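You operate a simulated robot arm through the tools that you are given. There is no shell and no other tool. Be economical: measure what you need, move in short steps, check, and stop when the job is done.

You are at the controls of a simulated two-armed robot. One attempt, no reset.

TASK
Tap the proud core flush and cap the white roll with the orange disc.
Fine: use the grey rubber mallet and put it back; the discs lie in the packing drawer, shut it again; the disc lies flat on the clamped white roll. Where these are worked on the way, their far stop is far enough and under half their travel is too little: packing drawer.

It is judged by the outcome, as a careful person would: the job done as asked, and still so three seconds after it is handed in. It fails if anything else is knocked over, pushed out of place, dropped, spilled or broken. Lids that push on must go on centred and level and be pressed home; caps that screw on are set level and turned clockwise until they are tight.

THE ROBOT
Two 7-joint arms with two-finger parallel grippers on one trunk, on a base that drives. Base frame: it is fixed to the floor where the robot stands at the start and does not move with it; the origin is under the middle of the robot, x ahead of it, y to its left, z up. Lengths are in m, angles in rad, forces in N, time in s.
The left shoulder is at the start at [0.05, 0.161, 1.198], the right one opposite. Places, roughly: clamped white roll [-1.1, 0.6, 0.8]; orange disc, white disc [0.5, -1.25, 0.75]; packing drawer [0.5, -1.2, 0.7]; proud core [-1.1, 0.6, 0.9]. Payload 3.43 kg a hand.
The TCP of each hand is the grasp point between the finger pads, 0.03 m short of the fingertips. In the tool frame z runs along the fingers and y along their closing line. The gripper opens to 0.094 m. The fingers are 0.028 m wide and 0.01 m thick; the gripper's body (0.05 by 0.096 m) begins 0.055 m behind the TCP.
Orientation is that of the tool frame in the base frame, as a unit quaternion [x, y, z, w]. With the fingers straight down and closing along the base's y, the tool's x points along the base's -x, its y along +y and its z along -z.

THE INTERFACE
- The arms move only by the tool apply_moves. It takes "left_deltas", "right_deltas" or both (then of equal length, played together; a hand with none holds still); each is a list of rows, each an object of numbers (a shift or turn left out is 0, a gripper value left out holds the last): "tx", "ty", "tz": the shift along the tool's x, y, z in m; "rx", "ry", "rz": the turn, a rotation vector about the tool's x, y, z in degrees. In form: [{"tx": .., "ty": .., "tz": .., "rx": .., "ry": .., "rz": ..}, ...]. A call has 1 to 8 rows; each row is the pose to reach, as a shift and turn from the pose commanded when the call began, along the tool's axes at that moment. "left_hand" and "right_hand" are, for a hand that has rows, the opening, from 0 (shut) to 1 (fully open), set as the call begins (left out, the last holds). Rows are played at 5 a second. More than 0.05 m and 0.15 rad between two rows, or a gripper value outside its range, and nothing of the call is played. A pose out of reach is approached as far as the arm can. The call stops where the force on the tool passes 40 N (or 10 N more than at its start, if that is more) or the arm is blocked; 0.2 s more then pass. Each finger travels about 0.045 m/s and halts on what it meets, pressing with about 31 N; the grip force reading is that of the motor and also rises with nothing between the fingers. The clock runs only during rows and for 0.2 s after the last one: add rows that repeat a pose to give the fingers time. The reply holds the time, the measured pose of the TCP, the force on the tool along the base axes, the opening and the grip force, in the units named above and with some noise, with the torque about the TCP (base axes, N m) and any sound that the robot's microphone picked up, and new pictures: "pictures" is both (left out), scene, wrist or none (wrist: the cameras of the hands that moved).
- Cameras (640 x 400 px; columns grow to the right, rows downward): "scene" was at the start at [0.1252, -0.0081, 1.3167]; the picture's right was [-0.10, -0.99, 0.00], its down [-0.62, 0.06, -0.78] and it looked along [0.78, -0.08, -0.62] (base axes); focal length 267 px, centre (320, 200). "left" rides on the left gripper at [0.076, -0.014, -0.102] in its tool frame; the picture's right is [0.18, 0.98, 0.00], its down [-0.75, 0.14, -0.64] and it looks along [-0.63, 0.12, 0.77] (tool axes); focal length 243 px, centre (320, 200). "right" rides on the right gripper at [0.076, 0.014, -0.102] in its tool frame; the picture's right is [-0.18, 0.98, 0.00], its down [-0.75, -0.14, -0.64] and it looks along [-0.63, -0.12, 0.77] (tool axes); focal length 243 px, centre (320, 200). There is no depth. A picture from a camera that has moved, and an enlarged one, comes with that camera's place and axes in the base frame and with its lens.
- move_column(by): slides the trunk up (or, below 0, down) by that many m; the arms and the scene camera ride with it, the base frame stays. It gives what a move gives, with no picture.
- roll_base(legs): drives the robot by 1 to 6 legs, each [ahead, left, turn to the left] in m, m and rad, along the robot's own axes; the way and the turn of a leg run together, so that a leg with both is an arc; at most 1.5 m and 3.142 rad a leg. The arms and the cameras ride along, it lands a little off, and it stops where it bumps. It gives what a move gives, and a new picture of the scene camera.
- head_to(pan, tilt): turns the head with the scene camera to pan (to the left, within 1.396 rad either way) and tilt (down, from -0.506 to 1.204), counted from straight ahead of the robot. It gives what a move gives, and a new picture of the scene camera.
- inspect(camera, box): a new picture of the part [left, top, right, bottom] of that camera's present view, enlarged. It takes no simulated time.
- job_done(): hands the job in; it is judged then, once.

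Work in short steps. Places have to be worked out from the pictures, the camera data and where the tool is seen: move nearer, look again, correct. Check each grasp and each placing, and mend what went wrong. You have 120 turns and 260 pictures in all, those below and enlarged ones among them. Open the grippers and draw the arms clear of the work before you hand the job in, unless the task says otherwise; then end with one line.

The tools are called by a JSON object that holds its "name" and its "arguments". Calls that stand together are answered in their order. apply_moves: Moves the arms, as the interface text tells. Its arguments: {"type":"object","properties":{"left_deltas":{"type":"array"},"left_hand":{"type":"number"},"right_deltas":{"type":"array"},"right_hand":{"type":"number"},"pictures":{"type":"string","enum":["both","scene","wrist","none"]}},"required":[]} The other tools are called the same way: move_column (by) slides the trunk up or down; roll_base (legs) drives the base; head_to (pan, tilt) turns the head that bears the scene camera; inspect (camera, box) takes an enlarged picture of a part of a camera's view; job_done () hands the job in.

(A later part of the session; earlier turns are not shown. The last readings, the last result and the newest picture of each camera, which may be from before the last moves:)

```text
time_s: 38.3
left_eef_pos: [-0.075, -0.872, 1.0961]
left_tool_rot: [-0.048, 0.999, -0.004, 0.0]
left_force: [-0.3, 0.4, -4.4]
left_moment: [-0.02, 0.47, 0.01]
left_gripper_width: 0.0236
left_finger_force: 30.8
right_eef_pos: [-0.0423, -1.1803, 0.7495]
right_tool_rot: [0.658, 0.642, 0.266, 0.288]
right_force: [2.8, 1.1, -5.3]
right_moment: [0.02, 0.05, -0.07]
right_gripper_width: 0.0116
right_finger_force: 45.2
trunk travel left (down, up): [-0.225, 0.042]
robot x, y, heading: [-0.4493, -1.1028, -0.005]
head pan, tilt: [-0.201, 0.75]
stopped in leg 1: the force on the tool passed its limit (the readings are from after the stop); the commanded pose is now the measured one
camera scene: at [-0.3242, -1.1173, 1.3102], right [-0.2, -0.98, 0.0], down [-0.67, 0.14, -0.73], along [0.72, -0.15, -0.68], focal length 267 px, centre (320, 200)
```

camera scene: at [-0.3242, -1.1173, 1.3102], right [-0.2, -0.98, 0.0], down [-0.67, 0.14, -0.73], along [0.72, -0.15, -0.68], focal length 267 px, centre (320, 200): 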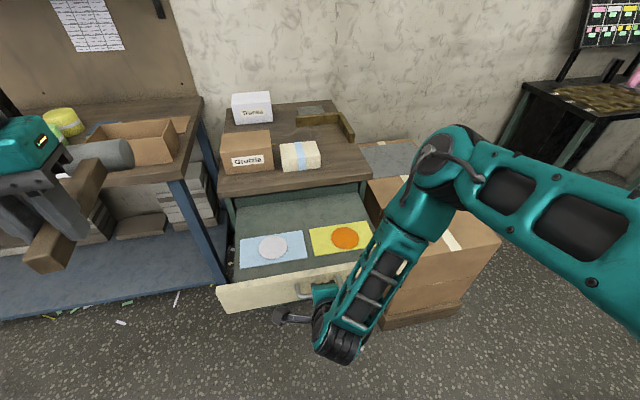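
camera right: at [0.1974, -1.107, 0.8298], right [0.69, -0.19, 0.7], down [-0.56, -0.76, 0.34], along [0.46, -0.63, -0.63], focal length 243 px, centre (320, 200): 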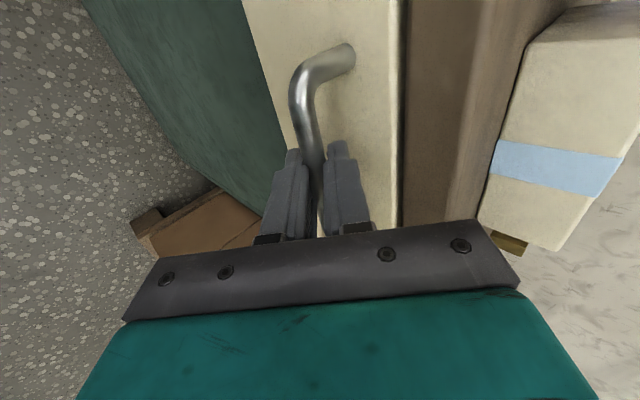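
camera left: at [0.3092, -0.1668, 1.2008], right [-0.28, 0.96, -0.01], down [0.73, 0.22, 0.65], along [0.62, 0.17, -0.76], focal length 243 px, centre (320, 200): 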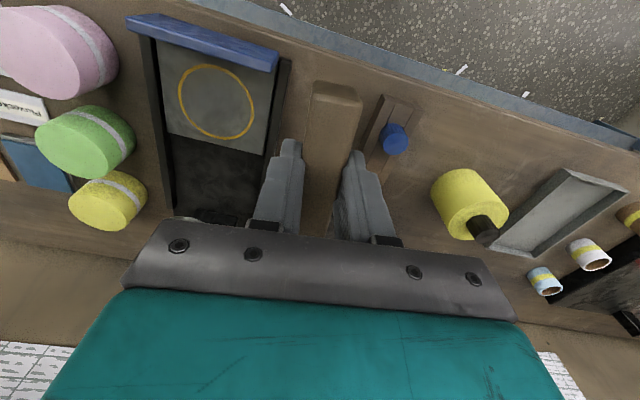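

The drawer is at its stop (30 cm). I release the bar and back the hand off upward.

{"name": "apply_moves", "arguments": {"right_deltas": [{}, {}, {"tz": -0.02}, {"tz": -0.05}, {"tz": -0.09}, {"tz": -0.12, "ty": 0.03}, {"tz": -0.14, "ty": 0.06}], "right_hand": 0.4, "pictures": "scene"}}

```text
time_s: 39.9
left_eef_pos: [-0.0757, -0.8722, 1.0981]
left_tool_rot: [-0.048, 0.999, -0.004, 0.001]
left_force: [0.5, 0.3, -4.1]
left_moment: [-0.03, 0.48, 0.0]
left_gripper_width: 0.0239
left_finger_force: 31.1
right_eef_pos: [-0.1018, -1.1794, 0.8885]
right_tool_rot: [0.658, 0.643, 0.266, 0.288]
right_force: [0.3, 0.2, -0.4]
right_moment: [-0.02, -0.02, 0.0]
right_gripper_width: 0.0377
right_finger_force: 0.0
trunk travel left (down, up): [-0.225, 0.042]
robot x, y, heading: [-0.4462, -1.1004, -0.005]
head pan, tilt: [-0.201, 0.75]
camera scene: at [-0.3249, -1.1175, 1.3101], right [-0.2, -0.98, 0.0], down [-0.67, 0.14, -0.73], along [0.72, -0.15, -0.68], focal length 267 px, centre (320, 200)
```

scene: 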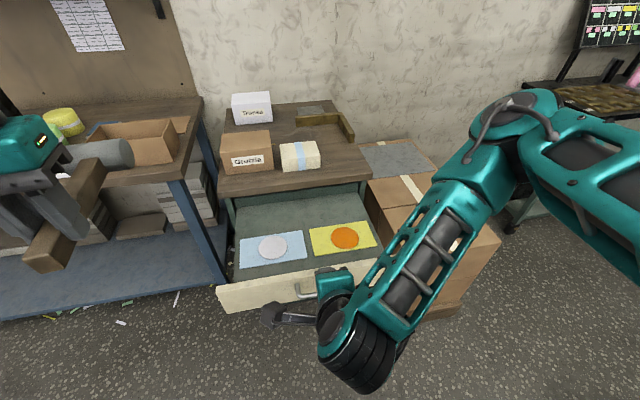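

I turn the right hand straight down and bring it over the drawer for a close look at the orange disc.

{"name": "apply_moves", "arguments": {"right_deltas": [{"tx": -0.0, "ty": 0.024, "tz": 0.0, "rx": 7.6}, {"tx": -0.02, "ty": 0.047, "tz": 0.014, "rx": 15.2}, {"tx": -0.04, "ty": 0.07, "tz": 0.028, "rx": 22.8}, {"tx": -0.06, "ty": 0.094, "tz": 0.042, "rx": 30.4}, {"tx": -0.08, "ty": 0.117, "tz": 0.065, "rx": 38}, {"tx": -0.1, "ty": 0.141, "tz": 0.085, "rx": 45.6}, {"tx": -0.1, "ty": 0.141, "tz": 0.085, "rx": 45.6}], "right_hand": 0.98}}

```text
time_s: 41.5
left_eef_pos: [-0.0776, -0.8712, 1.097]
left_tool_rot: [-0.048, 0.999, -0.004, 0.002]
left_force: [-0.1, 0.8, -2.9]
left_moment: [-0.05, 0.45, 0.02]
left_gripper_width: 0.0237
left_finger_force: 30.8
right_eef_pos: [0.0521, -1.2801, 0.937]
right_tool_rot: [0.718, 0.696, -0.004, 0.01]
right_force: [0.3, -0.5, 0.0]
right_moment: [0.03, 0.0, 0.01]
right_gripper_width: 0.0921
right_finger_force: 0.0
trunk travel left (down, up): [-0.225, 0.042]
robot x, y, heading: [-0.4443, -1.1001, -0.004]
head pan, tilt: [-0.201, 0.75]
camera scene: at [-0.325, -1.1174, 1.3101], right [-0.2, -0.98, 0.0], down [-0.67, 0.14, -0.73], along [0.72, -0.15, -0.68], focal length 267 px, centre (320, 200)
camera right: at [0.0671, -1.2034, 1.0385], right [0.98, -0.22, 0.01], down [-0.17, -0.74, 0.66], along [-0.13, -0.64, -0.76], focal length 243 px, centre (320, 200)
```

scene: 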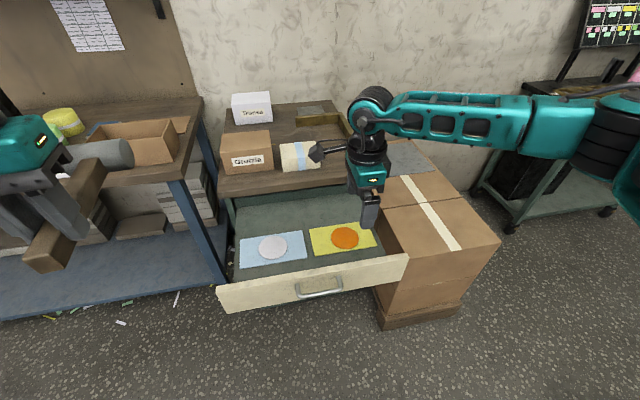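
right: 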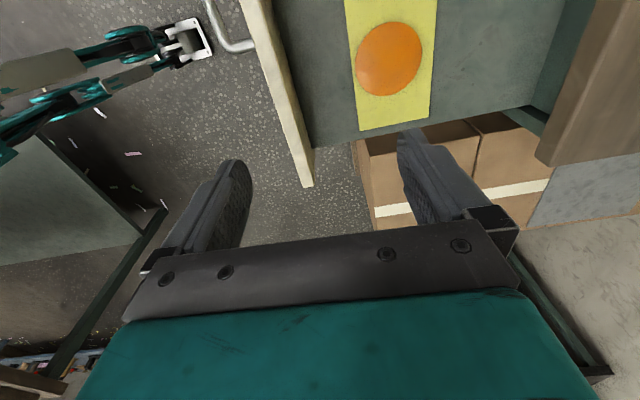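

The disc (≈8 cm) is at about (0.137,-1.282), drawer floor z≈0.71. I move above it and level the tool, descending to z≈0.82.

{"name": "apply_moves", "arguments": {"right_deltas": [{"ty": 0.03, "tz": 0.01, "rx": 0.5, "ry": 1.1}, {"ty": 0.06, "tz": 0.03, "rx": 0.5, "ry": 1.1}, {"ty": 0.085, "tz": 0.06, "rx": 0.5, "ry": 1.1}, {"ty": 0.085, "tz": 0.09, "rx": 0.5, "ry": 1.1}, {"ty": 0.085, "tz": 0.117, "rx": 0.5, "ry": 1.1}, {"ty": 0.085, "tz": 0.117, "rx": 0.5, "ry": 1.1}], "right_hand": 1.0}}

{"name": "inspect", "arguments": {"camera": "right", "box": [160, 60, 480, 260]}}

```text
time_s: 42.9
left_eef_pos: [-0.0765, -0.8716, 1.0983]
left_tool_rot: [-0.048, 0.999, -0.004, 0.002]
left_force: [-0.9, 0.4, -2.9]
left_moment: [-0.05, 0.46, 0.0]
left_gripper_width: 0.0238
left_finger_force: 31.3
right_eef_pos: [0.1379, -1.2853, 0.82]
right_tool_rot: [0.719, 0.695, 0.0, 0.001]
right_force: [0.2, 0.7, -0.4]
right_moment: [-0.01, -0.01, 0.02]
right_gripper_width: 0.0941
right_finger_force: 0.1
trunk travel left (down, up): [-0.225, 0.042]
robot x, y, heading: [-0.447, -1.1043, -0.003]
head pan, tilt: [-0.201, 0.75]
camera scene: at [-0.3249, -1.1174, 1.3101], right [-0.2, -0.98, 0.0], down [-0.67, 0.14, -0.73], along [0.72, -0.15, -0.68], focal length 267 px, centre (320, 200)
camera right: at [0.1545, -1.2113, 0.9227], right [0.98, -0.22, 0.0], down [-0.17, -0.75, 0.64], along [-0.14, -0.63, -0.77], focal length 243 px, centre (320, 200)
```

scene: 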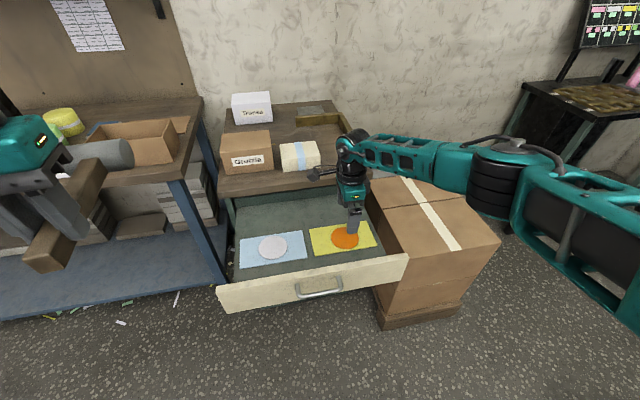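
right: 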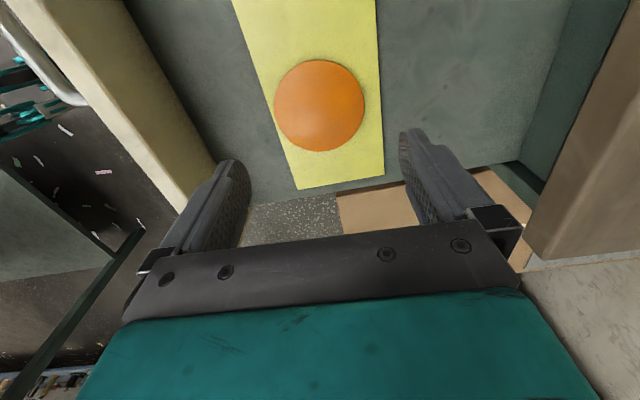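

```text
2.00 times, centred on (320, 160) of right
camera zoom: at [0.1545, -1.2113, 0.9227], right [0.98, -0.22, 0.0], down [-0.17, -0.75, 0.64], along [-0.14, -0.63, -0.77], focal length 485 px, centre (320, 280)
```

zoom: 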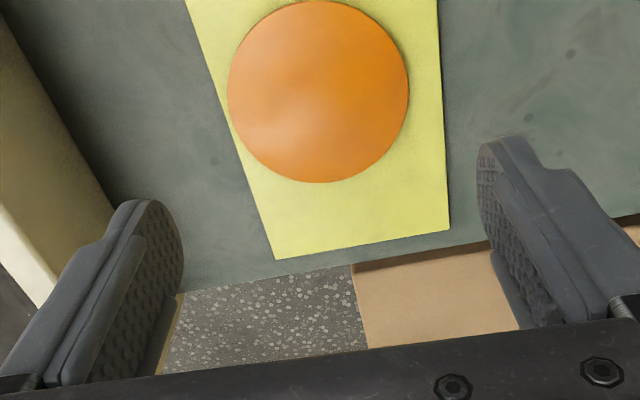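

Disc centre is ≈(0.138,-1.280), Ø≈7.7 cm. I centre and descend toward the drawer floor.

{"name": "apply_moves", "arguments": {"right_deltas": [{"tx": 0.005, "tz": 0.03}, {"tx": 0.005, "tz": 0.055}, {"tx": 0.005, "tz": 0.068}, {"tx": 0.005, "tz": 0.068}], "pictures": "wrist"}}

{"name": "inspect", "arguments": {"camera": "right", "box": [180, 100, 460, 260]}}

```text
time_s: 43.9
left_eef_pos: [-0.076, -0.8723, 1.0972]
left_tool_rot: [-0.048, 0.999, -0.003, 0.003]
left_force: [-0.2, 0.4, -3.3]
left_moment: [-0.04, 0.46, 0.01]
left_gripper_width: 0.0236
left_finger_force: 30.8
right_eef_pos: [0.1397, -1.2796, 0.7512]
right_tool_rot: [0.719, 0.695, 0.001, 0.002]
right_force: [-0.9, -0.2, -0.8]
right_moment: [0.0, 0.0, 0.01]
right_gripper_width: 0.094
right_finger_force: 0.1
trunk travel left (down, up): [-0.225, 0.042]
robot x, y, heading: [-0.4453, -1.1016, -0.002]
head pan, tilt: [-0.201, 0.75]
camera right: at [0.1556, -1.2056, 0.8551], right [0.98, -0.22, 0.0], down [-0.17, -0.75, 0.64], along [-0.14, -0.63, -0.77], focal length 243 px, centre (320, 200)
```

right: 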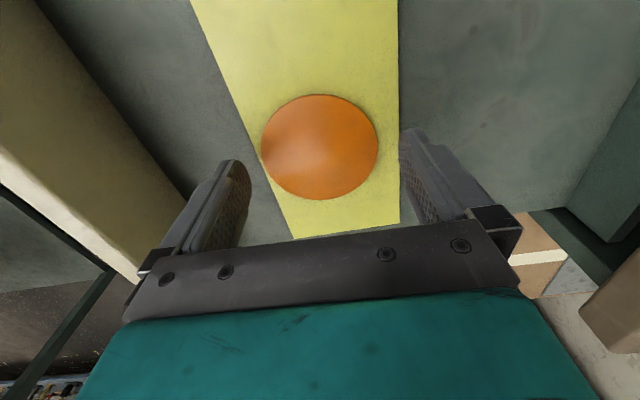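

```text
2.29 times, centred on (320, 180) of right
camera zoom: at [0.1556, -1.2056, 0.8551], right [0.98, -0.22, 0.0], down [-0.17, -0.75, 0.64], along [-0.14, -0.63, -0.77], focal length 555 px, centre (320, 246)
```

zoom: 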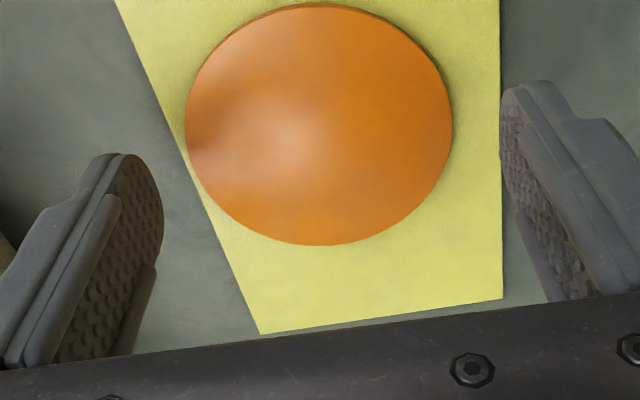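

Disc top is ≈z 0.709, so fingertips must reach ≈0.706. I lower in small rows until just at the floor.

{"name": "apply_moves", "arguments": {"right_deltas": [{"tz": 0.006}, {"tz": 0.01}, {"tz": 0.013}, {"tz": 0.015}, {"tz": 0.015}], "pictures": "none"}}

{"name": "inspect", "arguments": {"camera": "right", "box": [180, 100, 460, 260]}}

```text
time_s: 45.1
left_eef_pos: [-0.0759, -0.8716, 1.0988]
left_tool_rot: [-0.048, 0.999, -0.003, 0.002]
left_force: [0.4, 0.2, -3.6]
left_moment: [-0.07, 0.47, -0.01]
left_gripper_width: 0.0235
left_finger_force: 30.7
right_eef_pos: [0.1368, -1.2823, 0.7364]
right_tool_rot: [0.719, 0.695, 0.0, 0.001]
right_force: [-0.3, -0.7, -0.3]
right_moment: [0.03, 0.0, 0.01]
right_gripper_width: 0.094
right_finger_force: 0.1
right hand out of reach, approached as far as the arm can: row 3, 4, 5
trunk travel left (down, up): [-0.225, 0.042]
robot x, y, heading: [-0.4448, -1.1011, -0.005]
head pan, tilt: [-0.201, 0.75]
```

```text
2.29 times, centred on (320, 180) of right
camera zoom: at [0.1521, -1.2066, 0.84], right [0.98, -0.22, 0.0], down [-0.17, -0.75, 0.64], along [-0.14, -0.63, -0.77], focal length 555 px, centre (320, 246)
```

zoom: 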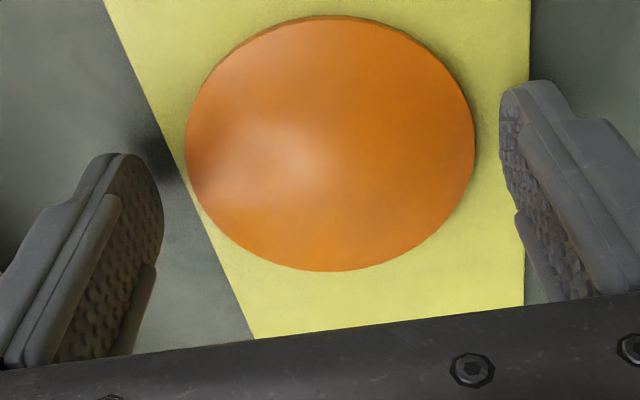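

The arm is at its reach limit just above the floor (tips ≈0.706). I lower the trunk 3 mm to finish the approach.

{"name": "move_column", "arguments": {"by": -0.003}}

```text
time_s: 45.6
left_eef_pos: [-0.0765, -0.8734, 1.0948]
left_tool_rot: [-0.049, 0.999, -0.003, 0.002]
left_force: [-0.5, -0.3, -3.8]
left_moment: [-0.04, 0.49, -0.01]
left_gripper_width: 0.0234
left_finger_force: 30.7
right_eef_pos: [0.1374, -1.2825, 0.7343]
right_tool_rot: [0.718, 0.696, 0.0, 0.001]
right_force: [0.2, -0.5, 0.2]
right_moment: [-0.03, 0.0, 0.01]
right_gripper_width: 0.0941
right_finger_force: 0.1
trunk travel left (down, up): [-0.222, 0.045]
robot x, y, heading: [-0.4443, -1.0991, -0.0]
head pan, tilt: [-0.201, 0.75]
```

No floor contact yet; I go another 3 mm and watch the force.

{"name": "move_column", "arguments": {"by": -0.003}}

{"name": "inspect", "arguments": {"camera": "right", "box": [180, 100, 460, 260]}}

```text
time_s: 46.1
left_eef_pos: [-0.077, -0.8717, 1.0929]
left_tool_rot: [-0.049, 0.999, -0.003, 0.002]
left_force: [0.3, -1.0, -3.4]
left_moment: [-0.03, 0.45, 0.0]
left_gripper_width: 0.0236
left_finger_force: 30.7
right_eef_pos: [0.1377, -1.2824, 0.734]
right_tool_rot: [0.719, 0.695, 0.001, 0.003]
right_force: [-0.7, -0.4, 12.4]
right_moment: [-0.03, -0.55, 0.03]
right_gripper_width: 0.0934
right_finger_force: 0.0
trunk travel left (down, up): [-0.219, 0.048]
robot x, y, heading: [-0.4429, -1.1028, -0.002]
head pan, tilt: [-0.201, 0.75]
```

```text
2.29 times, centred on (320, 180) of right
camera zoom: at [0.1523, -1.2067, 0.8363], right [0.98, -0.22, 0.01], down [-0.17, -0.75, 0.64], along [-0.13, -0.63, -0.77], focal length 555 px, centre (320, 246)
```

zoom: 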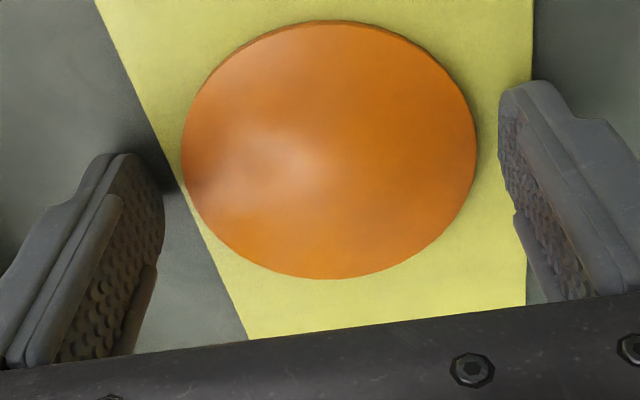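

Tips touch the floor (12 N). I ease up 1.5 mm and close on the disc.

{"name": "move_column", "arguments": {"by": 0.0025}}

{"name": "apply_moves", "arguments": {"right_deltas": [{}, {}, {}, {}], "right_hand": 0.5, "pictures": "none"}}

{"name": "inspect", "arguments": {"camera": "right", "box": [180, 100, 460, 260]}}

```text
time_s: 46.6
left_eef_pos: [-0.0757, -0.8714, 1.0954]
left_tool_rot: [-0.049, 0.999, -0.004, 0.002]
left_force: [0.7, -0.3, -2.5]
left_moment: [0.01, 0.43, 0.0]
left_gripper_width: 0.0237
left_finger_force: 30.5
right_eef_pos: [0.1366, -1.2821, 0.7342]
right_tool_rot: [0.719, 0.695, 0.0, 0.001]
right_force: [2.7, -0.3, 6.0]
right_moment: [0.0, -0.37, 0.01]
right_gripper_width: 0.094
right_finger_force: 0.1
trunk travel left (down, up): [-0.222, 0.045]
robot x, y, heading: [-0.4439, -1.1017, -0.002]
head pan, tilt: [-0.201, 0.75]
```

```text
time_s: 47.6
left_eef_pos: [-0.0773, -0.8718, 1.0941]
left_tool_rot: [-0.048, 0.999, -0.003, 0.003]
left_force: [0.6, 0.7, -2.7]
left_moment: [-0.04, 0.45, 0.01]
left_gripper_width: 0.0236
left_finger_force: 30.9
right_eef_pos: [0.135, -1.2815, 0.7346]
right_tool_rot: [0.719, 0.695, 0.001, 0.002]
right_force: [-1.9, -0.5, 6.5]
right_moment: [0.01, 0.22, 0.01]
right_gripper_width: 0.0779
right_finger_force: 31.1
trunk travel left (down, up): [-0.222, 0.045]
robot x, y, heading: [-0.4446, -1.1033, -0.002]
head pan, tilt: [-0.201, 0.75]
```

```text
2.29 times, centred on (320, 180) of right
camera zoom: at [0.1516, -1.2065, 0.8369], right [0.98, -0.22, 0.0], down [-0.17, -0.75, 0.64], along [-0.14, -0.63, -0.77], focal length 555 px, centre (320, 246)
```

zoom: 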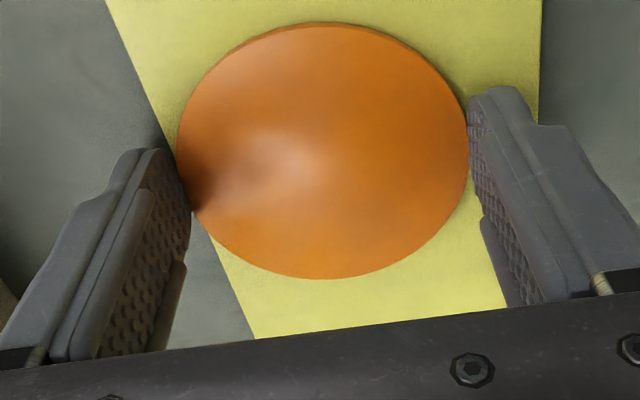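

Disc gripped at 7.8 cm. I lift it straight up and check.

{"name": "apply_moves", "arguments": {"right_deltas": [{"tz": -0.01}, {"tz": -0.025}, {"tz": -0.05}, {"tz": -0.08}, {"tz": -0.11}, {"tz": -0.14}, {"tz": -0.17}, {"tz": -0.19}], "right_hand": 0.5}}

```text
time_s: 49.4
left_eef_pos: [-0.0774, -0.8722, 1.0943]
left_tool_rot: [-0.048, 0.999, -0.003, 0.002]
left_force: [0.3, 0.0, -4.4]
left_moment: [-0.05, 0.45, 0.01]
left_gripper_width: 0.0237
left_finger_force: 30.7
right_eef_pos: [0.1897, -1.2782, 0.8955]
right_tool_rot: [0.719, 0.695, -0.001, 0.001]
right_force: [-1.1, 0.2, -0.9]
right_moment: [-0.03, 0.02, -0.01]
right_gripper_width: 0.0777
right_finger_force: 31.0
right hand out of reach, approached as far as the arm can: row 1, 2, 3, 4, 5, 6, 7, 8
trunk travel left (down, up): [-0.222, 0.045]
robot x, y, heading: [-0.4453, -1.102, -0.0]
head pan, tilt: [-0.201, 0.75]
camera scene: at [-0.3247, -1.1174, 1.3065], right [-0.2, -0.98, 0.0], down [-0.67, 0.14, -0.73], along [0.72, -0.15, -0.68], focal length 267 px, centre (320, 200)
camera right: at [0.2063, -1.2027, 0.9987], right [0.98, -0.22, 0.0], down [-0.17, -0.75, 0.64], along [-0.14, -0.63, -0.77], focal length 243 px, centre (320, 200)
```

scene: 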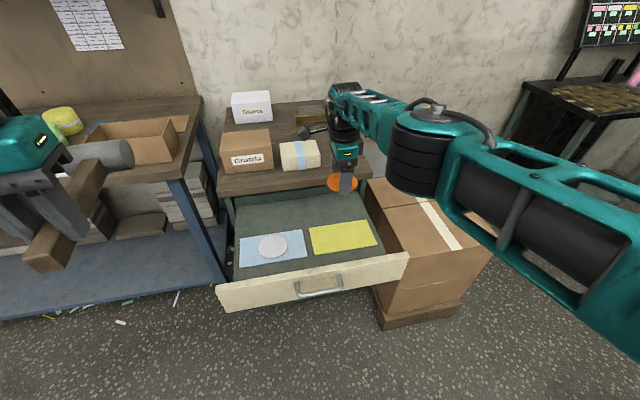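
right: 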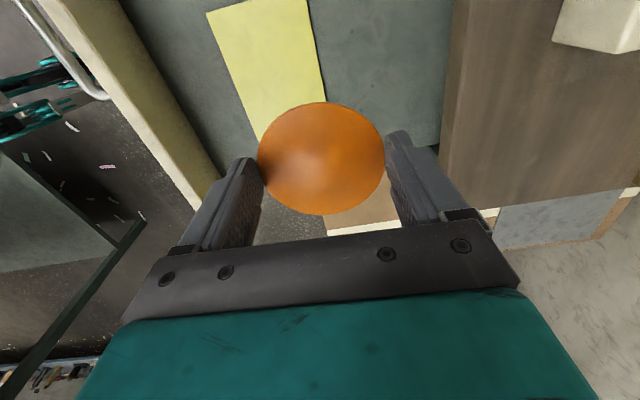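

Disc is held level. I now bring the right hand back over the drawer front, so that its finger back can push the drawer shut beside the bar.

{"name": "apply_moves", "arguments": {"right_deltas": [{"ty": -0.03}, {"ty": -0.06}, {"ty": -0.09}, {"ty": -0.12}, {"ty": -0.15}, {"ty": -0.18}, {"ty": -0.21}, {"ty": -0.235}], "pictures": "scene"}}

```text
time_s: 51.2
left_eef_pos: [-0.0764, -0.8715, 1.0951]
left_tool_rot: [-0.048, 0.999, -0.004, 0.002]
left_force: [0.1, 0.1, -2.9]
left_moment: [-0.05, 0.48, -0.03]
left_gripper_width: 0.0237
left_finger_force: 30.9
right_eef_pos: [-0.0489, -1.2685, 0.8974]
right_tool_rot: [0.72, 0.694, 0.0, 0.002]
right_force: [0.4, -0.6, 0.8]
right_moment: [0.02, 0.01, -0.02]
right_gripper_width: 0.0776
right_finger_force: 30.5
right hand out of reach, approached as far as the arm can: row 1
trunk travel left (down, up): [-0.222, 0.045]
robot x, y, heading: [-0.4456, -1.0973, -0.005]
head pan, tilt: [-0.201, 0.75]
camera scene: at [-0.325, -1.1175, 1.3066], right [-0.2, -0.98, 0.0], down [-0.67, 0.14, -0.73], along [0.72, -0.15, -0.68], focal length 267 px, centre (320, 200)
```

scene: 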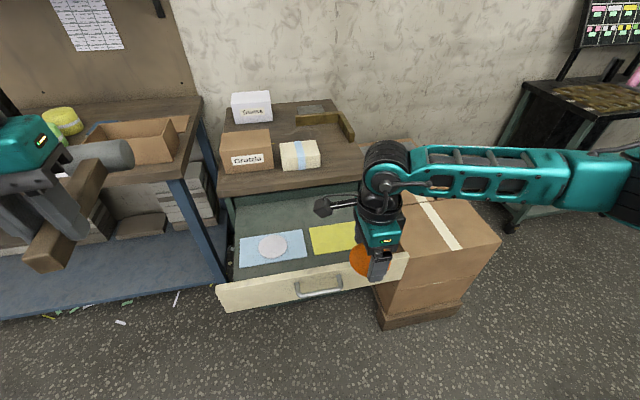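

I move farther back and right (clear of the bar), then down in front of the panel.

{"name": "apply_moves", "arguments": {"right_deltas": [{"ty": -0.03, "tx": -0.02}, {"ty": -0.06, "tx": -0.04}, {"ty": -0.065, "tx": -0.042}, {"ty": -0.065, "tx": -0.042, "tz": 0.04}, {"ty": -0.065, "tx": -0.042, "tz": 0.08}, {"ty": -0.065, "tx": -0.042, "tz": 0.115}, {"ty": -0.065, "tx": -0.042, "tz": 0.14}, {"ty": -0.065, "tx": -0.042, "tz": 0.14}]}}

```text
time_s: 53.0
left_eef_pos: [-0.0768, -0.8712, 1.0948]
left_tool_rot: [-0.048, 0.999, -0.003, 0.001]
left_force: [-1.0, 0.0, -3.5]
left_moment: [-0.05, 0.48, 0.0]
left_gripper_width: 0.0236
left_finger_force: 30.9
right_eef_pos: [-0.113, -1.3102, 0.7553]
right_tool_rot: [0.719, 0.695, 0.0, 0.001]
right_force: [1.1, -1.2, -0.1]
right_moment: [-0.01, 0.01, -0.05]
right_gripper_width: 0.0772
right_finger_force: 30.6
trunk travel left (down, up): [-0.222, 0.045]
robot x, y, heading: [-0.4482, -1.1009, -0.002]
head pan, tilt: [-0.201, 0.75]
camera scene: at [-0.3248, -1.1174, 1.3066], right [-0.2, -0.98, 0.0], down [-0.67, 0.14, -0.73], along [0.72, -0.15, -0.68], focal length 267 px, centre (320, 200)
camera right: at [-0.0976, -1.2348, 0.8586], right [0.98, -0.22, 0.0], down [-0.17, -0.75, 0.64], along [-0.14, -0.63, -0.77], focal length 243 px, centre (320, 200)
```

scene: 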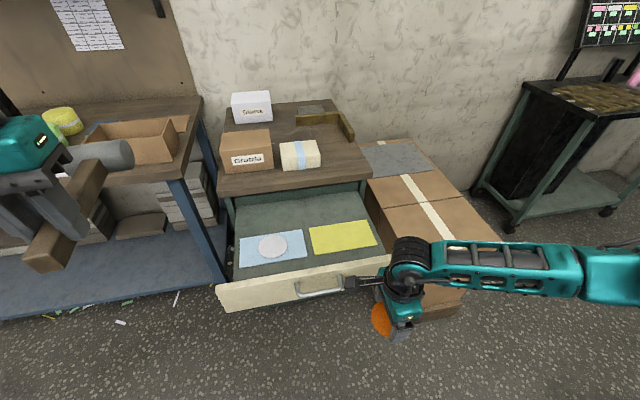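
right: 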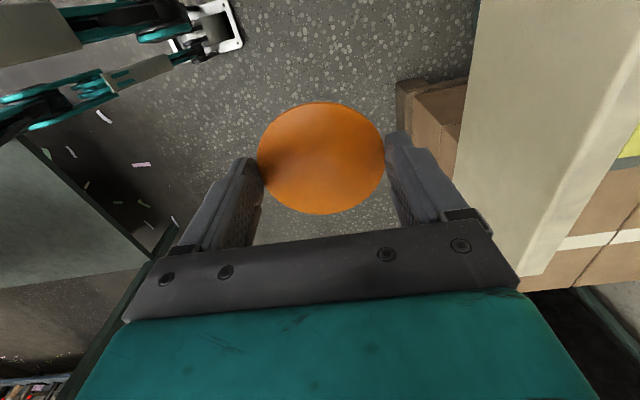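

Clear in front of the panel. I drive the base forward to push the drawer shut, first most of the way.

{"name": "roll_base", "arguments": {"legs": [[0.25, 0, 0]]}}

```text
time_s: 54.8
left_eef_pos: [0.1654, -0.8724, 1.0937]
left_tool_rot: [-0.048, 0.999, -0.004, 0.0]
left_force: [0.3, 0.1, -3.7]
left_moment: [-0.02, 0.48, -0.02]
left_gripper_width: 0.0234
left_finger_force: 31.2
right_eef_pos: [0.1266, -1.3111, 0.7571]
right_tool_rot: [0.719, 0.695, 0.0, 0.001]
right_force: [-0.2, 0.2, -0.3]
right_moment: [0.0, 0.01, -0.02]
right_gripper_width: 0.0778
right_finger_force: 31.1
trunk travel left (down, up): [-0.222, 0.045]
robot x, y, heading: [-0.2044, -1.1026, 0.0]
head pan, tilt: [-0.201, 0.75]
camera scene: at [-0.0835, -1.1179, 1.3065], right [-0.2, -0.98, 0.0], down [-0.67, 0.14, -0.73], along [0.72, -0.15, -0.68], focal length 267 px, centre (320, 200)
```

scene: 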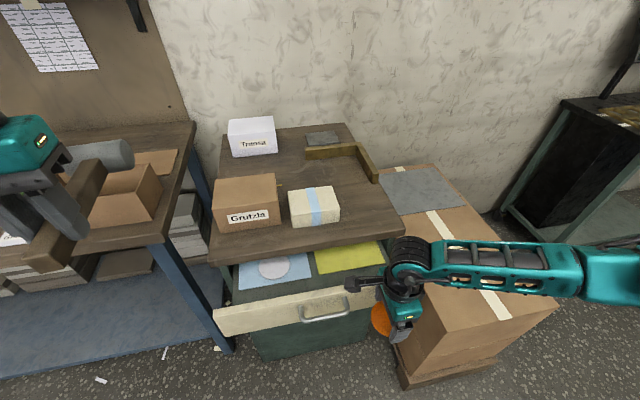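

Drawer moves nicely. I push the remaining ~12 cm.

{"name": "roll_base", "arguments": {"legs": [[0.15, 0, 0]]}}

```text
time_s: 56.1
left_eef_pos: [0.2839, -0.871, 1.0946]
left_tool_rot: [-0.051, 0.999, -0.003, -0.001]
left_force: [-0.6, -0.3, -2.6]
left_moment: [-0.04, 0.41, 0.01]
left_gripper_width: 0.0237
left_finger_force: 31.4
right_eef_pos: [0.2457, -1.3098, 0.7561]
right_tool_rot: [0.716, 0.698, -0.006, -0.003]
right_force: [-1.1, -0.6, 0.6]
right_moment: [0.05, -0.02, -0.02]
right_gripper_width: 0.0776
right_finger_force: 31.0
trunk travel left (down, up): [-0.222, 0.045]
robot x, y, heading: [-0.0836, -1.103, 0.005]
head pan, tilt: [-0.201, 0.75]
stopped in leg 1: the force on the tool passed its limit (the readings are from after the stop); the commanded pose is now the measured one
camera scene: at [0.038, -1.1173, 1.3065], right [-0.2, -0.98, 0.0], down [-0.67, 0.13, -0.73], along [0.72, -0.14, -0.68], focal length 267 px, centre (320, 200)
```

scene: 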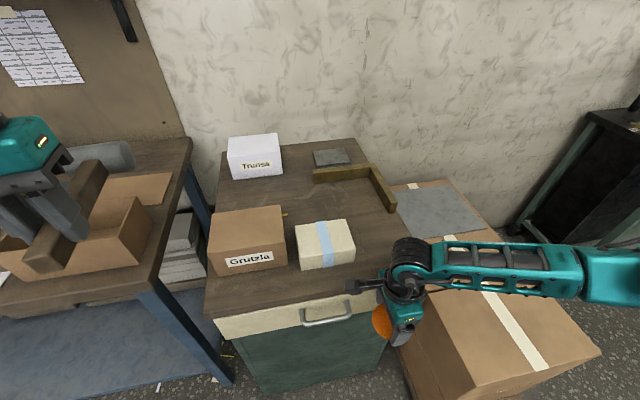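

Drawer is shut. I back away and check it, then look around toward the roll.

{"name": "roll_base", "arguments": {"legs": [[-0.3, 0, 0]]}}

{"name": "head_to", "arguments": {"pan": 1.39, "tilt": 0.45}}

```text
time_s: 58.2
left_eef_pos: [-0.02, -0.8713, 1.0933]
left_tool_rot: [-0.05, 0.999, -0.003, 0.001]
left_force: [-0.1, 0.0, -3.1]
left_moment: [-0.06, 0.42, -0.01]
left_gripper_width: 0.0239
left_finger_force: 30.9
right_eef_pos: [-0.0594, -1.3099, 0.7562]
right_tool_rot: [0.717, 0.697, -0.006, -0.003]
right_force: [-0.7, -0.5, -0.8]
right_moment: [-0.03, -0.05, 0.02]
right_gripper_width: 0.0777
right_finger_force: 31.0
trunk travel left (down, up): [-0.222, 0.045]
robot x, y, heading: [-0.3849, -1.1087, 0.002]
head pan, tilt: [-0.201, 0.75]
camera scene: at [-0.2673, -1.1182, 1.3067], right [-0.2, -0.98, 0.0], down [-0.67, 0.13, -0.73], along [0.72, -0.14, -0.68], focal length 267 px, centre (320, 200)
```

scene: 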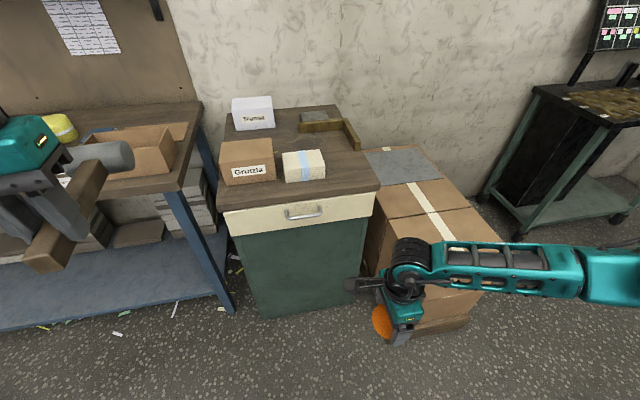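

```text
time_s: 59.8
left_eef_pos: [-0.0202, -0.8714, 1.0938]
left_tool_rot: [-0.051, 0.999, -0.003, 0.001]
left_force: [-0.2, 0.2, -3.2]
left_moment: [-0.06, 0.43, 0.0]
left_gripper_width: 0.0235
left_finger_force: 30.9
right_eef_pos: [-0.0578, -1.3098, 0.7555]
right_tool_rot: [0.716, 0.698, -0.007, -0.003]
right_force: [0.0, 0.0, 0.1]
right_moment: [0.01, 0.0, 0.02]
right_gripper_width: 0.0772
right_finger_force: 30.8
trunk travel left (down, up): [-0.222, 0.045]
robot x, y, heading: [-0.3893, -1.1039, 0.004]
head pan, tilt: [1.389, 0.45]
camera scene: at [-0.3318, -1.0115, 1.333], right [0.98, -0.18, 0.0], down [-0.08, -0.43, -0.9], along [0.16, 0.89, -0.44], focal length 267 px, centre (320, 200)
```

scene: 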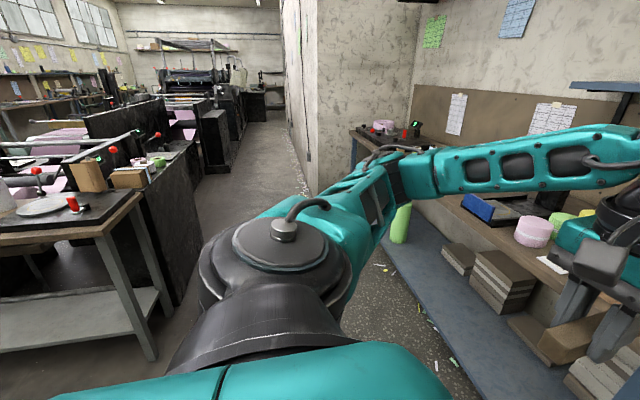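

Drawer shut cleanly. I zoom on the table at the left where the roll should be.

{"name": "inspect", "arguments": {"camera": "scene", "box": [0, 100, 240, 260]}}

```text
2.50 times, centred on (120, 180) of scene
camera zoom: at [-0.3318, -1.0115, 1.333], right [0.98, -0.18, 0.0], down [-0.08, -0.43, -0.9], along [0.16, 0.89, -0.44], focal length 667 px, centre (820, 250)
```

zoom: 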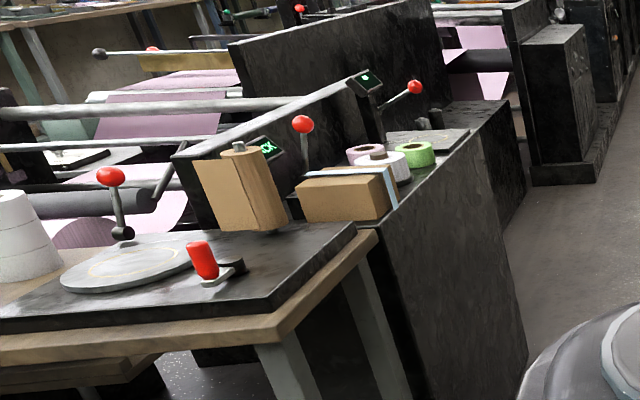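

The white roll with its proud core is on the black counter at about (-1.03,0.55). I raise the disc hand, then turn around toward -x.

{"name": "apply_moves", "arguments": {"right_deltas": [{"tz": -0.03}, {"tz": -0.06}, {"tz": -0.09}, {"tz": -0.12}, {"tz": -0.15}, {"tz": -0.18}, {"tz": -0.21}, {"tz": -0.24}], "right_hand": 0.5, "pictures": "wrist"}}

{"name": "roll_base", "arguments": {"legs": [[0, 0, 1.57], [0.9, -0.05, 0]]}}

{"name": "head_to", "arguments": {"pan": 0.7, "tilt": 0.55}}

```text
time_s: 61.6
left_eef_pos: [-0.0193, -0.8718, 1.0936]
left_tool_rot: [-0.052, 0.999, -0.003, 0.0]
left_force: [0.1, 0.4, -3.5]
left_moment: [-0.09, 0.44, 0.04]
left_gripper_width: 0.0234
left_finger_force: 30.9
right_eef_pos: [-0.0556, -1.3087, 0.9963]
right_tool_rot: [0.717, 0.697, -0.006, -0.002]
right_force: [0.0, 0.2, 0.0]
right_moment: [0.02, 0.01, 0.0]
right_gripper_width: 0.0779
right_finger_force: 30.7
trunk travel left (down, up): [-0.222, 0.045]
robot x, y, heading: [-0.3905, -1.1064, 0.004]
head pan, tilt: [1.389, 0.45]
camera right: at [-0.0388, -1.2335, 1.0978], right [0.98, -0.21, -0.01], down [-0.15, -0.75, 0.65], along [-0.14, -0.63, -0.76], focal length 243 px, centre (320, 200)
```

right: 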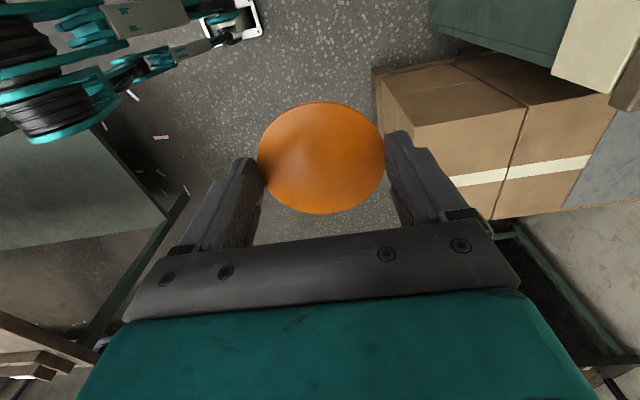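

```text
time_s: 70.4
left_eef_pos: [-0.6119, 0.1911, 1.0944]
left_tool_rot: [0.75, -0.661, 0.003, -0.003]
left_force: [-0.3, -0.2, -3.9]
left_moment: [-0.43, -0.06, 0.01]
left_gripper_width: 0.0237
left_finger_force: 31.2
right_eef_pos: [-0.1711, 0.1671, 0.9952]
right_tool_rot: [0.001, 1.0, -0.006, 0.003]
right_force: [-0.6, 0.5, -0.2]
right_moment: [-0.01, 0.0, 0.01]
right_gripper_width: 0.0781
right_finger_force: 30.6
trunk travel left (down, up): [-0.222, 0.045]
robot x, y, heading: [-0.3681, -0.1718, 1.598]
head pan, tilt: [1.389, 0.45]
camera scene: at [-0.4618, -0.116, 1.333], right [0.15, 0.99, 0.0], down [0.43, -0.07, -0.9], along [-0.89, 0.14, -0.44], focal length 267 px, centre (320, 200)
```

scene: 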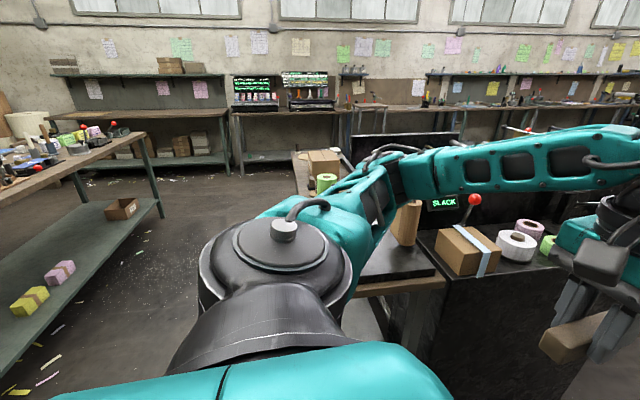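

```text
time_s: 71.5
left_eef_pos: [-0.6103, 0.191, 1.0935]
left_tool_rot: [0.75, -0.661, 0.003, -0.003]
left_force: [-0.8, -0.4, -3.4]
left_moment: [-0.41, -0.08, 0.01]
left_gripper_width: 0.0231
left_finger_force: 30.9
right_eef_pos: [-0.172, 0.1671, 0.9957]
right_tool_rot: [0.001, 1.0, -0.006, 0.003]
right_force: [0.6, -0.5, -0.7]
right_moment: [0.02, -0.02, 0.0]
right_gripper_width: 0.0776
right_finger_force: 30.4
trunk travel left (down, up): [-0.222, 0.045]
robot x, y, heading: [-0.3673, -0.1706, 1.605]
head pan, tilt: [0.7, 0.55]
camera scene: at [-0.4308, -0.0632, 1.324], right [0.75, 0.67, 0.0], down [0.35, -0.39, -0.85], along [-0.57, 0.64, -0.52], focal length 267 px, centre (320, 200)
```

scene: 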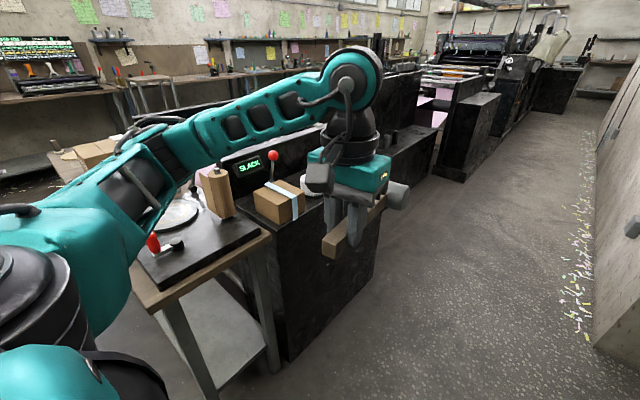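

The roll triangulates to (-1.03,0.58), top ≈0.86. I turn to face -x here, then strafe right to stand before it, and look.

{"name": "roll_base", "arguments": {"legs": [[0, 0, 1.537], [0, -0.75, 0]]}}

{"name": "head_to", "arguments": {"pan": 0.0, "tilt": 0.75}}

```text
time_s: 79.3
left_eef_pos: [-0.74, 0.3331, 1.0938]
left_tool_rot: [0.998, 0.058, -0.001, -0.003]
left_force: [0.2, -0.5, -3.0]
left_moment: [0.06, -0.51, 0.0]
left_gripper_width: 0.0237
left_finger_force: 31.2
right_eef_pos: [-0.7133, 0.7712, 0.9953]
right_tool_rot: [-0.703, 0.711, -0.002, 0.006]
right_force: [-0.1, 0.9, -0.1]
right_moment: [-0.05, -0.02, -0.01]
right_gripper_width: 0.0774
right_finger_force: 31.4
trunk travel left (down, up): [-0.222, 0.045]
robot x, y, heading: [-0.3762, 0.5717, -3.124]
head pan, tilt: [0.7, 0.55]
camera scene: at [-0.484, 0.5114, 1.324], right [-0.66, 0.75, 0.0], down [0.39, 0.34, -0.85], along [-0.64, -0.56, -0.52], focal length 267 px, centre (320, 200)
```

scene: 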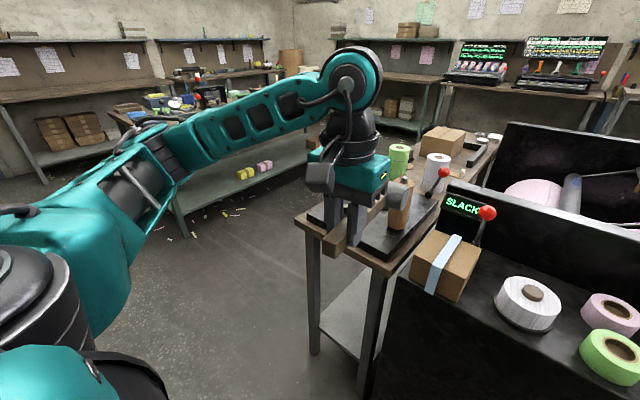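

```text
time_s: 80.3
left_eef_pos: [-0.7391, 0.3336, 1.0938]
left_tool_rot: [0.998, 0.058, 0.0, -0.003]
left_force: [0.7, 0.4, -3.3]
left_moment: [0.07, -0.48, 0.01]
left_gripper_width: 0.0236
left_finger_force: 31.3
right_eef_pos: [-0.7109, 0.7715, 0.9944]
right_tool_rot: [-0.703, 0.711, -0.003, 0.006]
right_force: [0.7, 0.5, 0.2]
right_moment: [-0.02, -0.02, 0.03]
right_gripper_width: 0.0775
right_finger_force: 30.9
trunk travel left (down, up): [-0.222, 0.045]
robot x, y, heading: [-0.3784, 0.5719, -3.122]
head pan, tilt: [0.0, 0.75]
camera scene: at [-0.4992, 0.5686, 1.3066], right [-0.02, 1.0, 0.0], down [0.68, 0.01, -0.73], along [-0.73, -0.01, -0.68], focal length 267 px, centre (320, 200)
```

scene: 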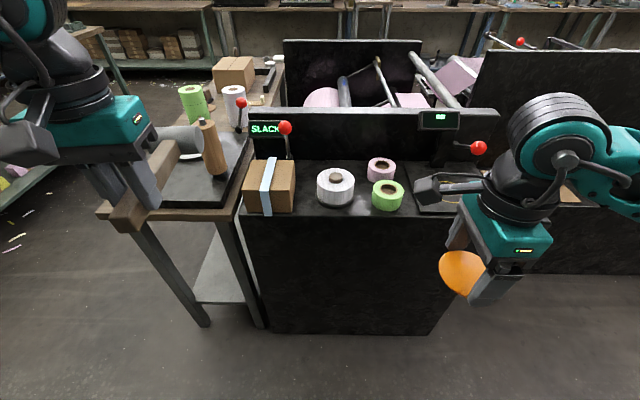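

I zoom in on the roll area.

{"name": "inspect", "arguments": {"camera": "scene", "box": [150, 70, 470, 230]}}

{"name": "inspect", "arguments": {"camera": "scene", "box": [280, 140, 440, 230]}}

```text
2.00 times, centred on (310, 150) of scene
camera zoom: at [-0.4992, 0.5686, 1.3066], right [-0.02, 1.0, 0.0], down [0.68, 0.01, -0.73], along [-0.73, -0.01, -0.68], focal length 533 px, centre (340, 300)
```

zoom: 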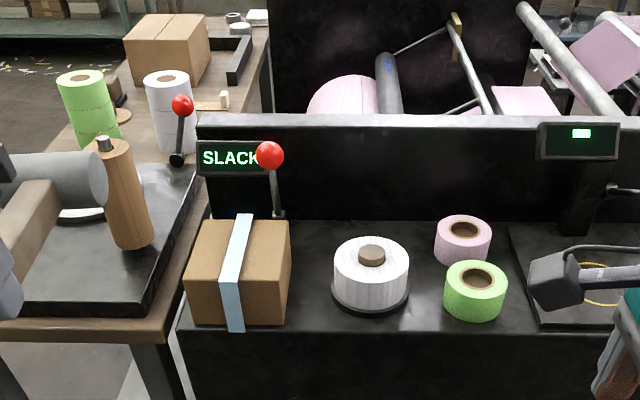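

```text
4.00 times, centred on (360, 185) of scene
camera zoom: at [-0.4992, 0.5686, 1.3066], right [-0.02, 1.0, 0.0], down [0.68, 0.01, -0.73], along [-0.73, -0.01, -0.68], focal length 1067 px, centre (160, 260)
```

zoom: 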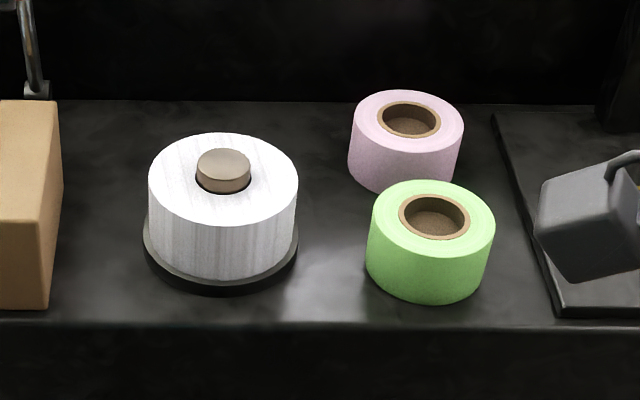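

The target is clear: white roll Ø≈10 cm with its top ≈0.865, plug core standing ~1.5 cm proud at (-1.047,0.598). I roll the mallet hand 90° about the handle so a mallet face points down, and shift the disc hand a bit to the right.

{"name": "apply_moves", "arguments": {"left_deltas": [{"rx": 8}, {"rx": 16}, {"rx": 24}, {"rx": 32}, {"rx": 40}, {"rx": 48}], "right_deltas": [{"tx": -0.015}, {"tx": -0.03}, {"tx": -0.045}, {"tx": -0.06}, {"tx": -0.075}, {"tx": -0.09}], "pictures": "none"}}

{"name": "apply_moves", "arguments": {"left_deltas": [{"rx": 7}, {"rx": 14}, {"rx": 21}, {"rx": 28}, {"rx": 35}, {"rx": 42}, {"rx": 42}]}}

```text
time_s: 81.7
left_eef_pos: [-0.7408, 0.3323, 1.0953]
left_tool_rot: [0.91, 0.052, -0.025, -0.41]
left_force: [1.3, 0.9, -2.7]
left_moment: [0.01, -0.45, -0.01]
left_gripper_width: 0.0237
left_finger_force: 31.2
right_eef_pos: [-0.7097, 0.8632, 0.9937]
right_tool_rot: [-0.702, 0.712, -0.003, 0.007]
right_force: [0.5, 0.4, 0.2]
right_moment: [0.0, -0.02, 0.0]
right_gripper_width: 0.0773
right_finger_force: 30.8
trunk travel left (down, up): [-0.222, 0.045]
robot x, y, heading: [-0.3745, 0.5704, -3.123]
head pan, tilt: [0.0, 0.75]
```

```text
time_s: 83.3
left_eef_pos: [-0.7406, 0.3343, 1.0933]
left_tool_rot: [-0.703, -0.041, 0.041, 0.708]
left_force: [-0.7, -0.4, -2.9]
left_moment: [0.0, -0.47, 0.03]
left_gripper_width: 0.0232
left_finger_force: 31.1
right_eef_pos: [-0.7096, 0.8627, 0.9943]
right_tool_rot: [-0.703, 0.711, -0.003, 0.006]
right_force: [0.6, 0.3, 0.8]
right_moment: [0.01, -0.01, 0.01]
right_gripper_width: 0.0778
right_finger_force: 31.4
trunk travel left (down, up): [-0.222, 0.045]
robot x, y, heading: [-0.3769, 0.5714, -3.127]
head pan, tilt: [0.0, 0.75]
camera scene: at [-0.4991, 0.5687, 1.3066], right [-0.02, 1.0, 0.0], down [0.68, 0.01, -0.73], along [-0.73, -0.01, -0.68], focal length 267 px, centre (320, 200)
camera left: at [-0.6532, 0.2409, 1.1066], right [0.18, 0.03, -0.98], down [-0.67, -0.72, -0.15], along [-0.72, 0.69, -0.11], focal length 243 px, centre (320, 200)
```

scene: 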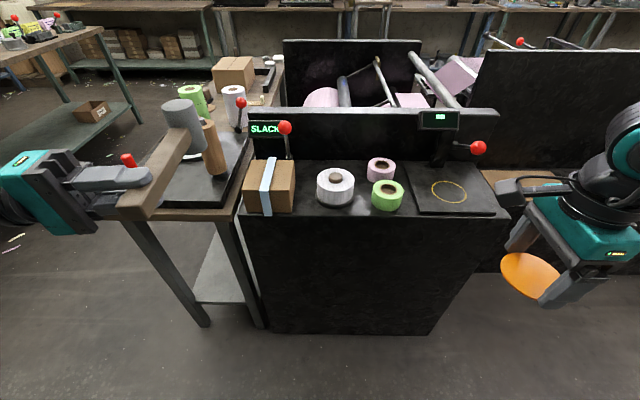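
left: 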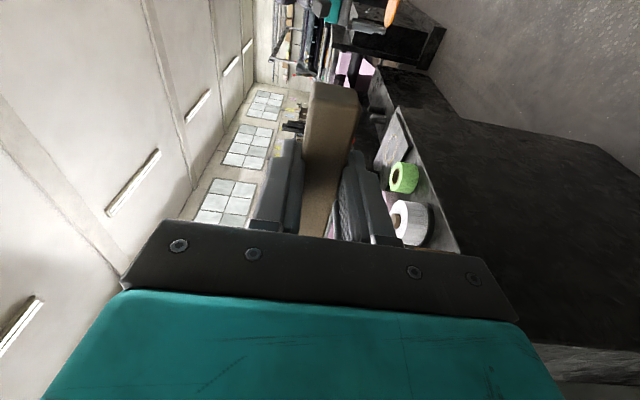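

Mallet face now points down. I zoom to measure the head relative to the hand.

{"name": "inspect", "arguments": {"camera": "scene", "box": [60, 70, 260, 230]}}

```text
2.50 times, centred on (160, 150) of scene
camera zoom: at [-0.4991, 0.5687, 1.3066], right [-0.02, 1.0, 0.0], down [0.68, 0.01, -0.73], along [-0.73, -0.01, -0.68], focal length 667 px, centre (720, 325)
```

zoom: 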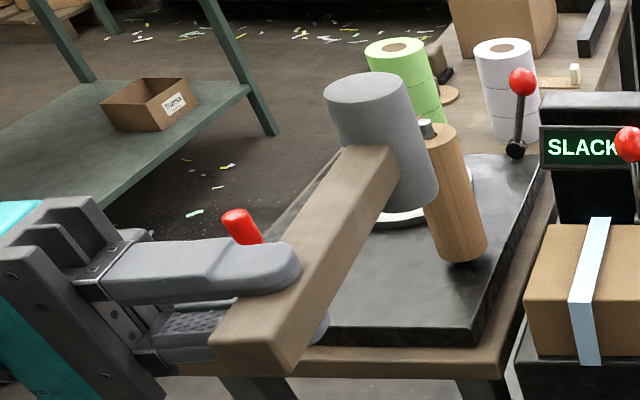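

The head centre is at TCP + (-0.16, +0.01), half-length ≈0.04. I drive 12 cm forward so the mallet reaches the core comfortably.

{"name": "roll_base", "arguments": {"legs": [[0.12, 0, 0]]}}

```text
time_s: 84.6
left_eef_pos: [-0.8606, 0.3315, 1.0942]
left_tool_rot: [-0.705, -0.041, 0.041, 0.707]
left_force: [0.2, -0.7, -2.4]
left_moment: [-0.02, -0.5, 0.02]
left_gripper_width: 0.0234
left_finger_force: 29.9
right_eef_pos: [-0.8293, 0.8603, 0.9939]
right_tool_rot: [-0.703, 0.711, -0.004, 0.007]
right_force: [-0.1, 0.2, 0.2]
right_moment: [0.02, 0.0, 0.02]
right_gripper_width: 0.0774
right_finger_force: 31.0
trunk travel left (down, up): [-0.222, 0.045]
robot x, y, heading: [-0.4978, 0.5694, -3.124]
head pan, tilt: [0.0, 0.75]
camera scene: at [-0.6197, 0.5665, 1.3065], right [-0.02, 1.0, 0.0], down [0.68, 0.01, -0.73], along [-0.73, -0.01, -0.68], focal length 267 px, centre (320, 200)
```

scene: 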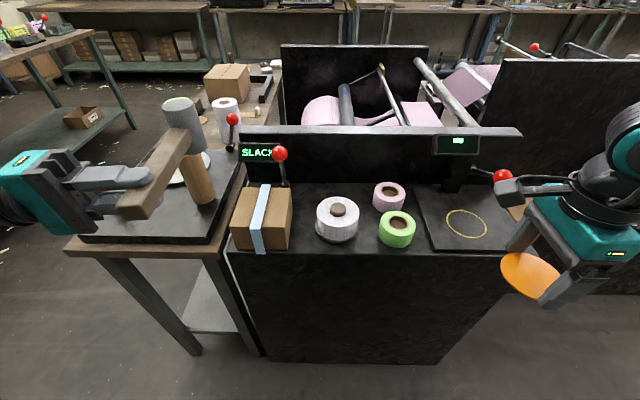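

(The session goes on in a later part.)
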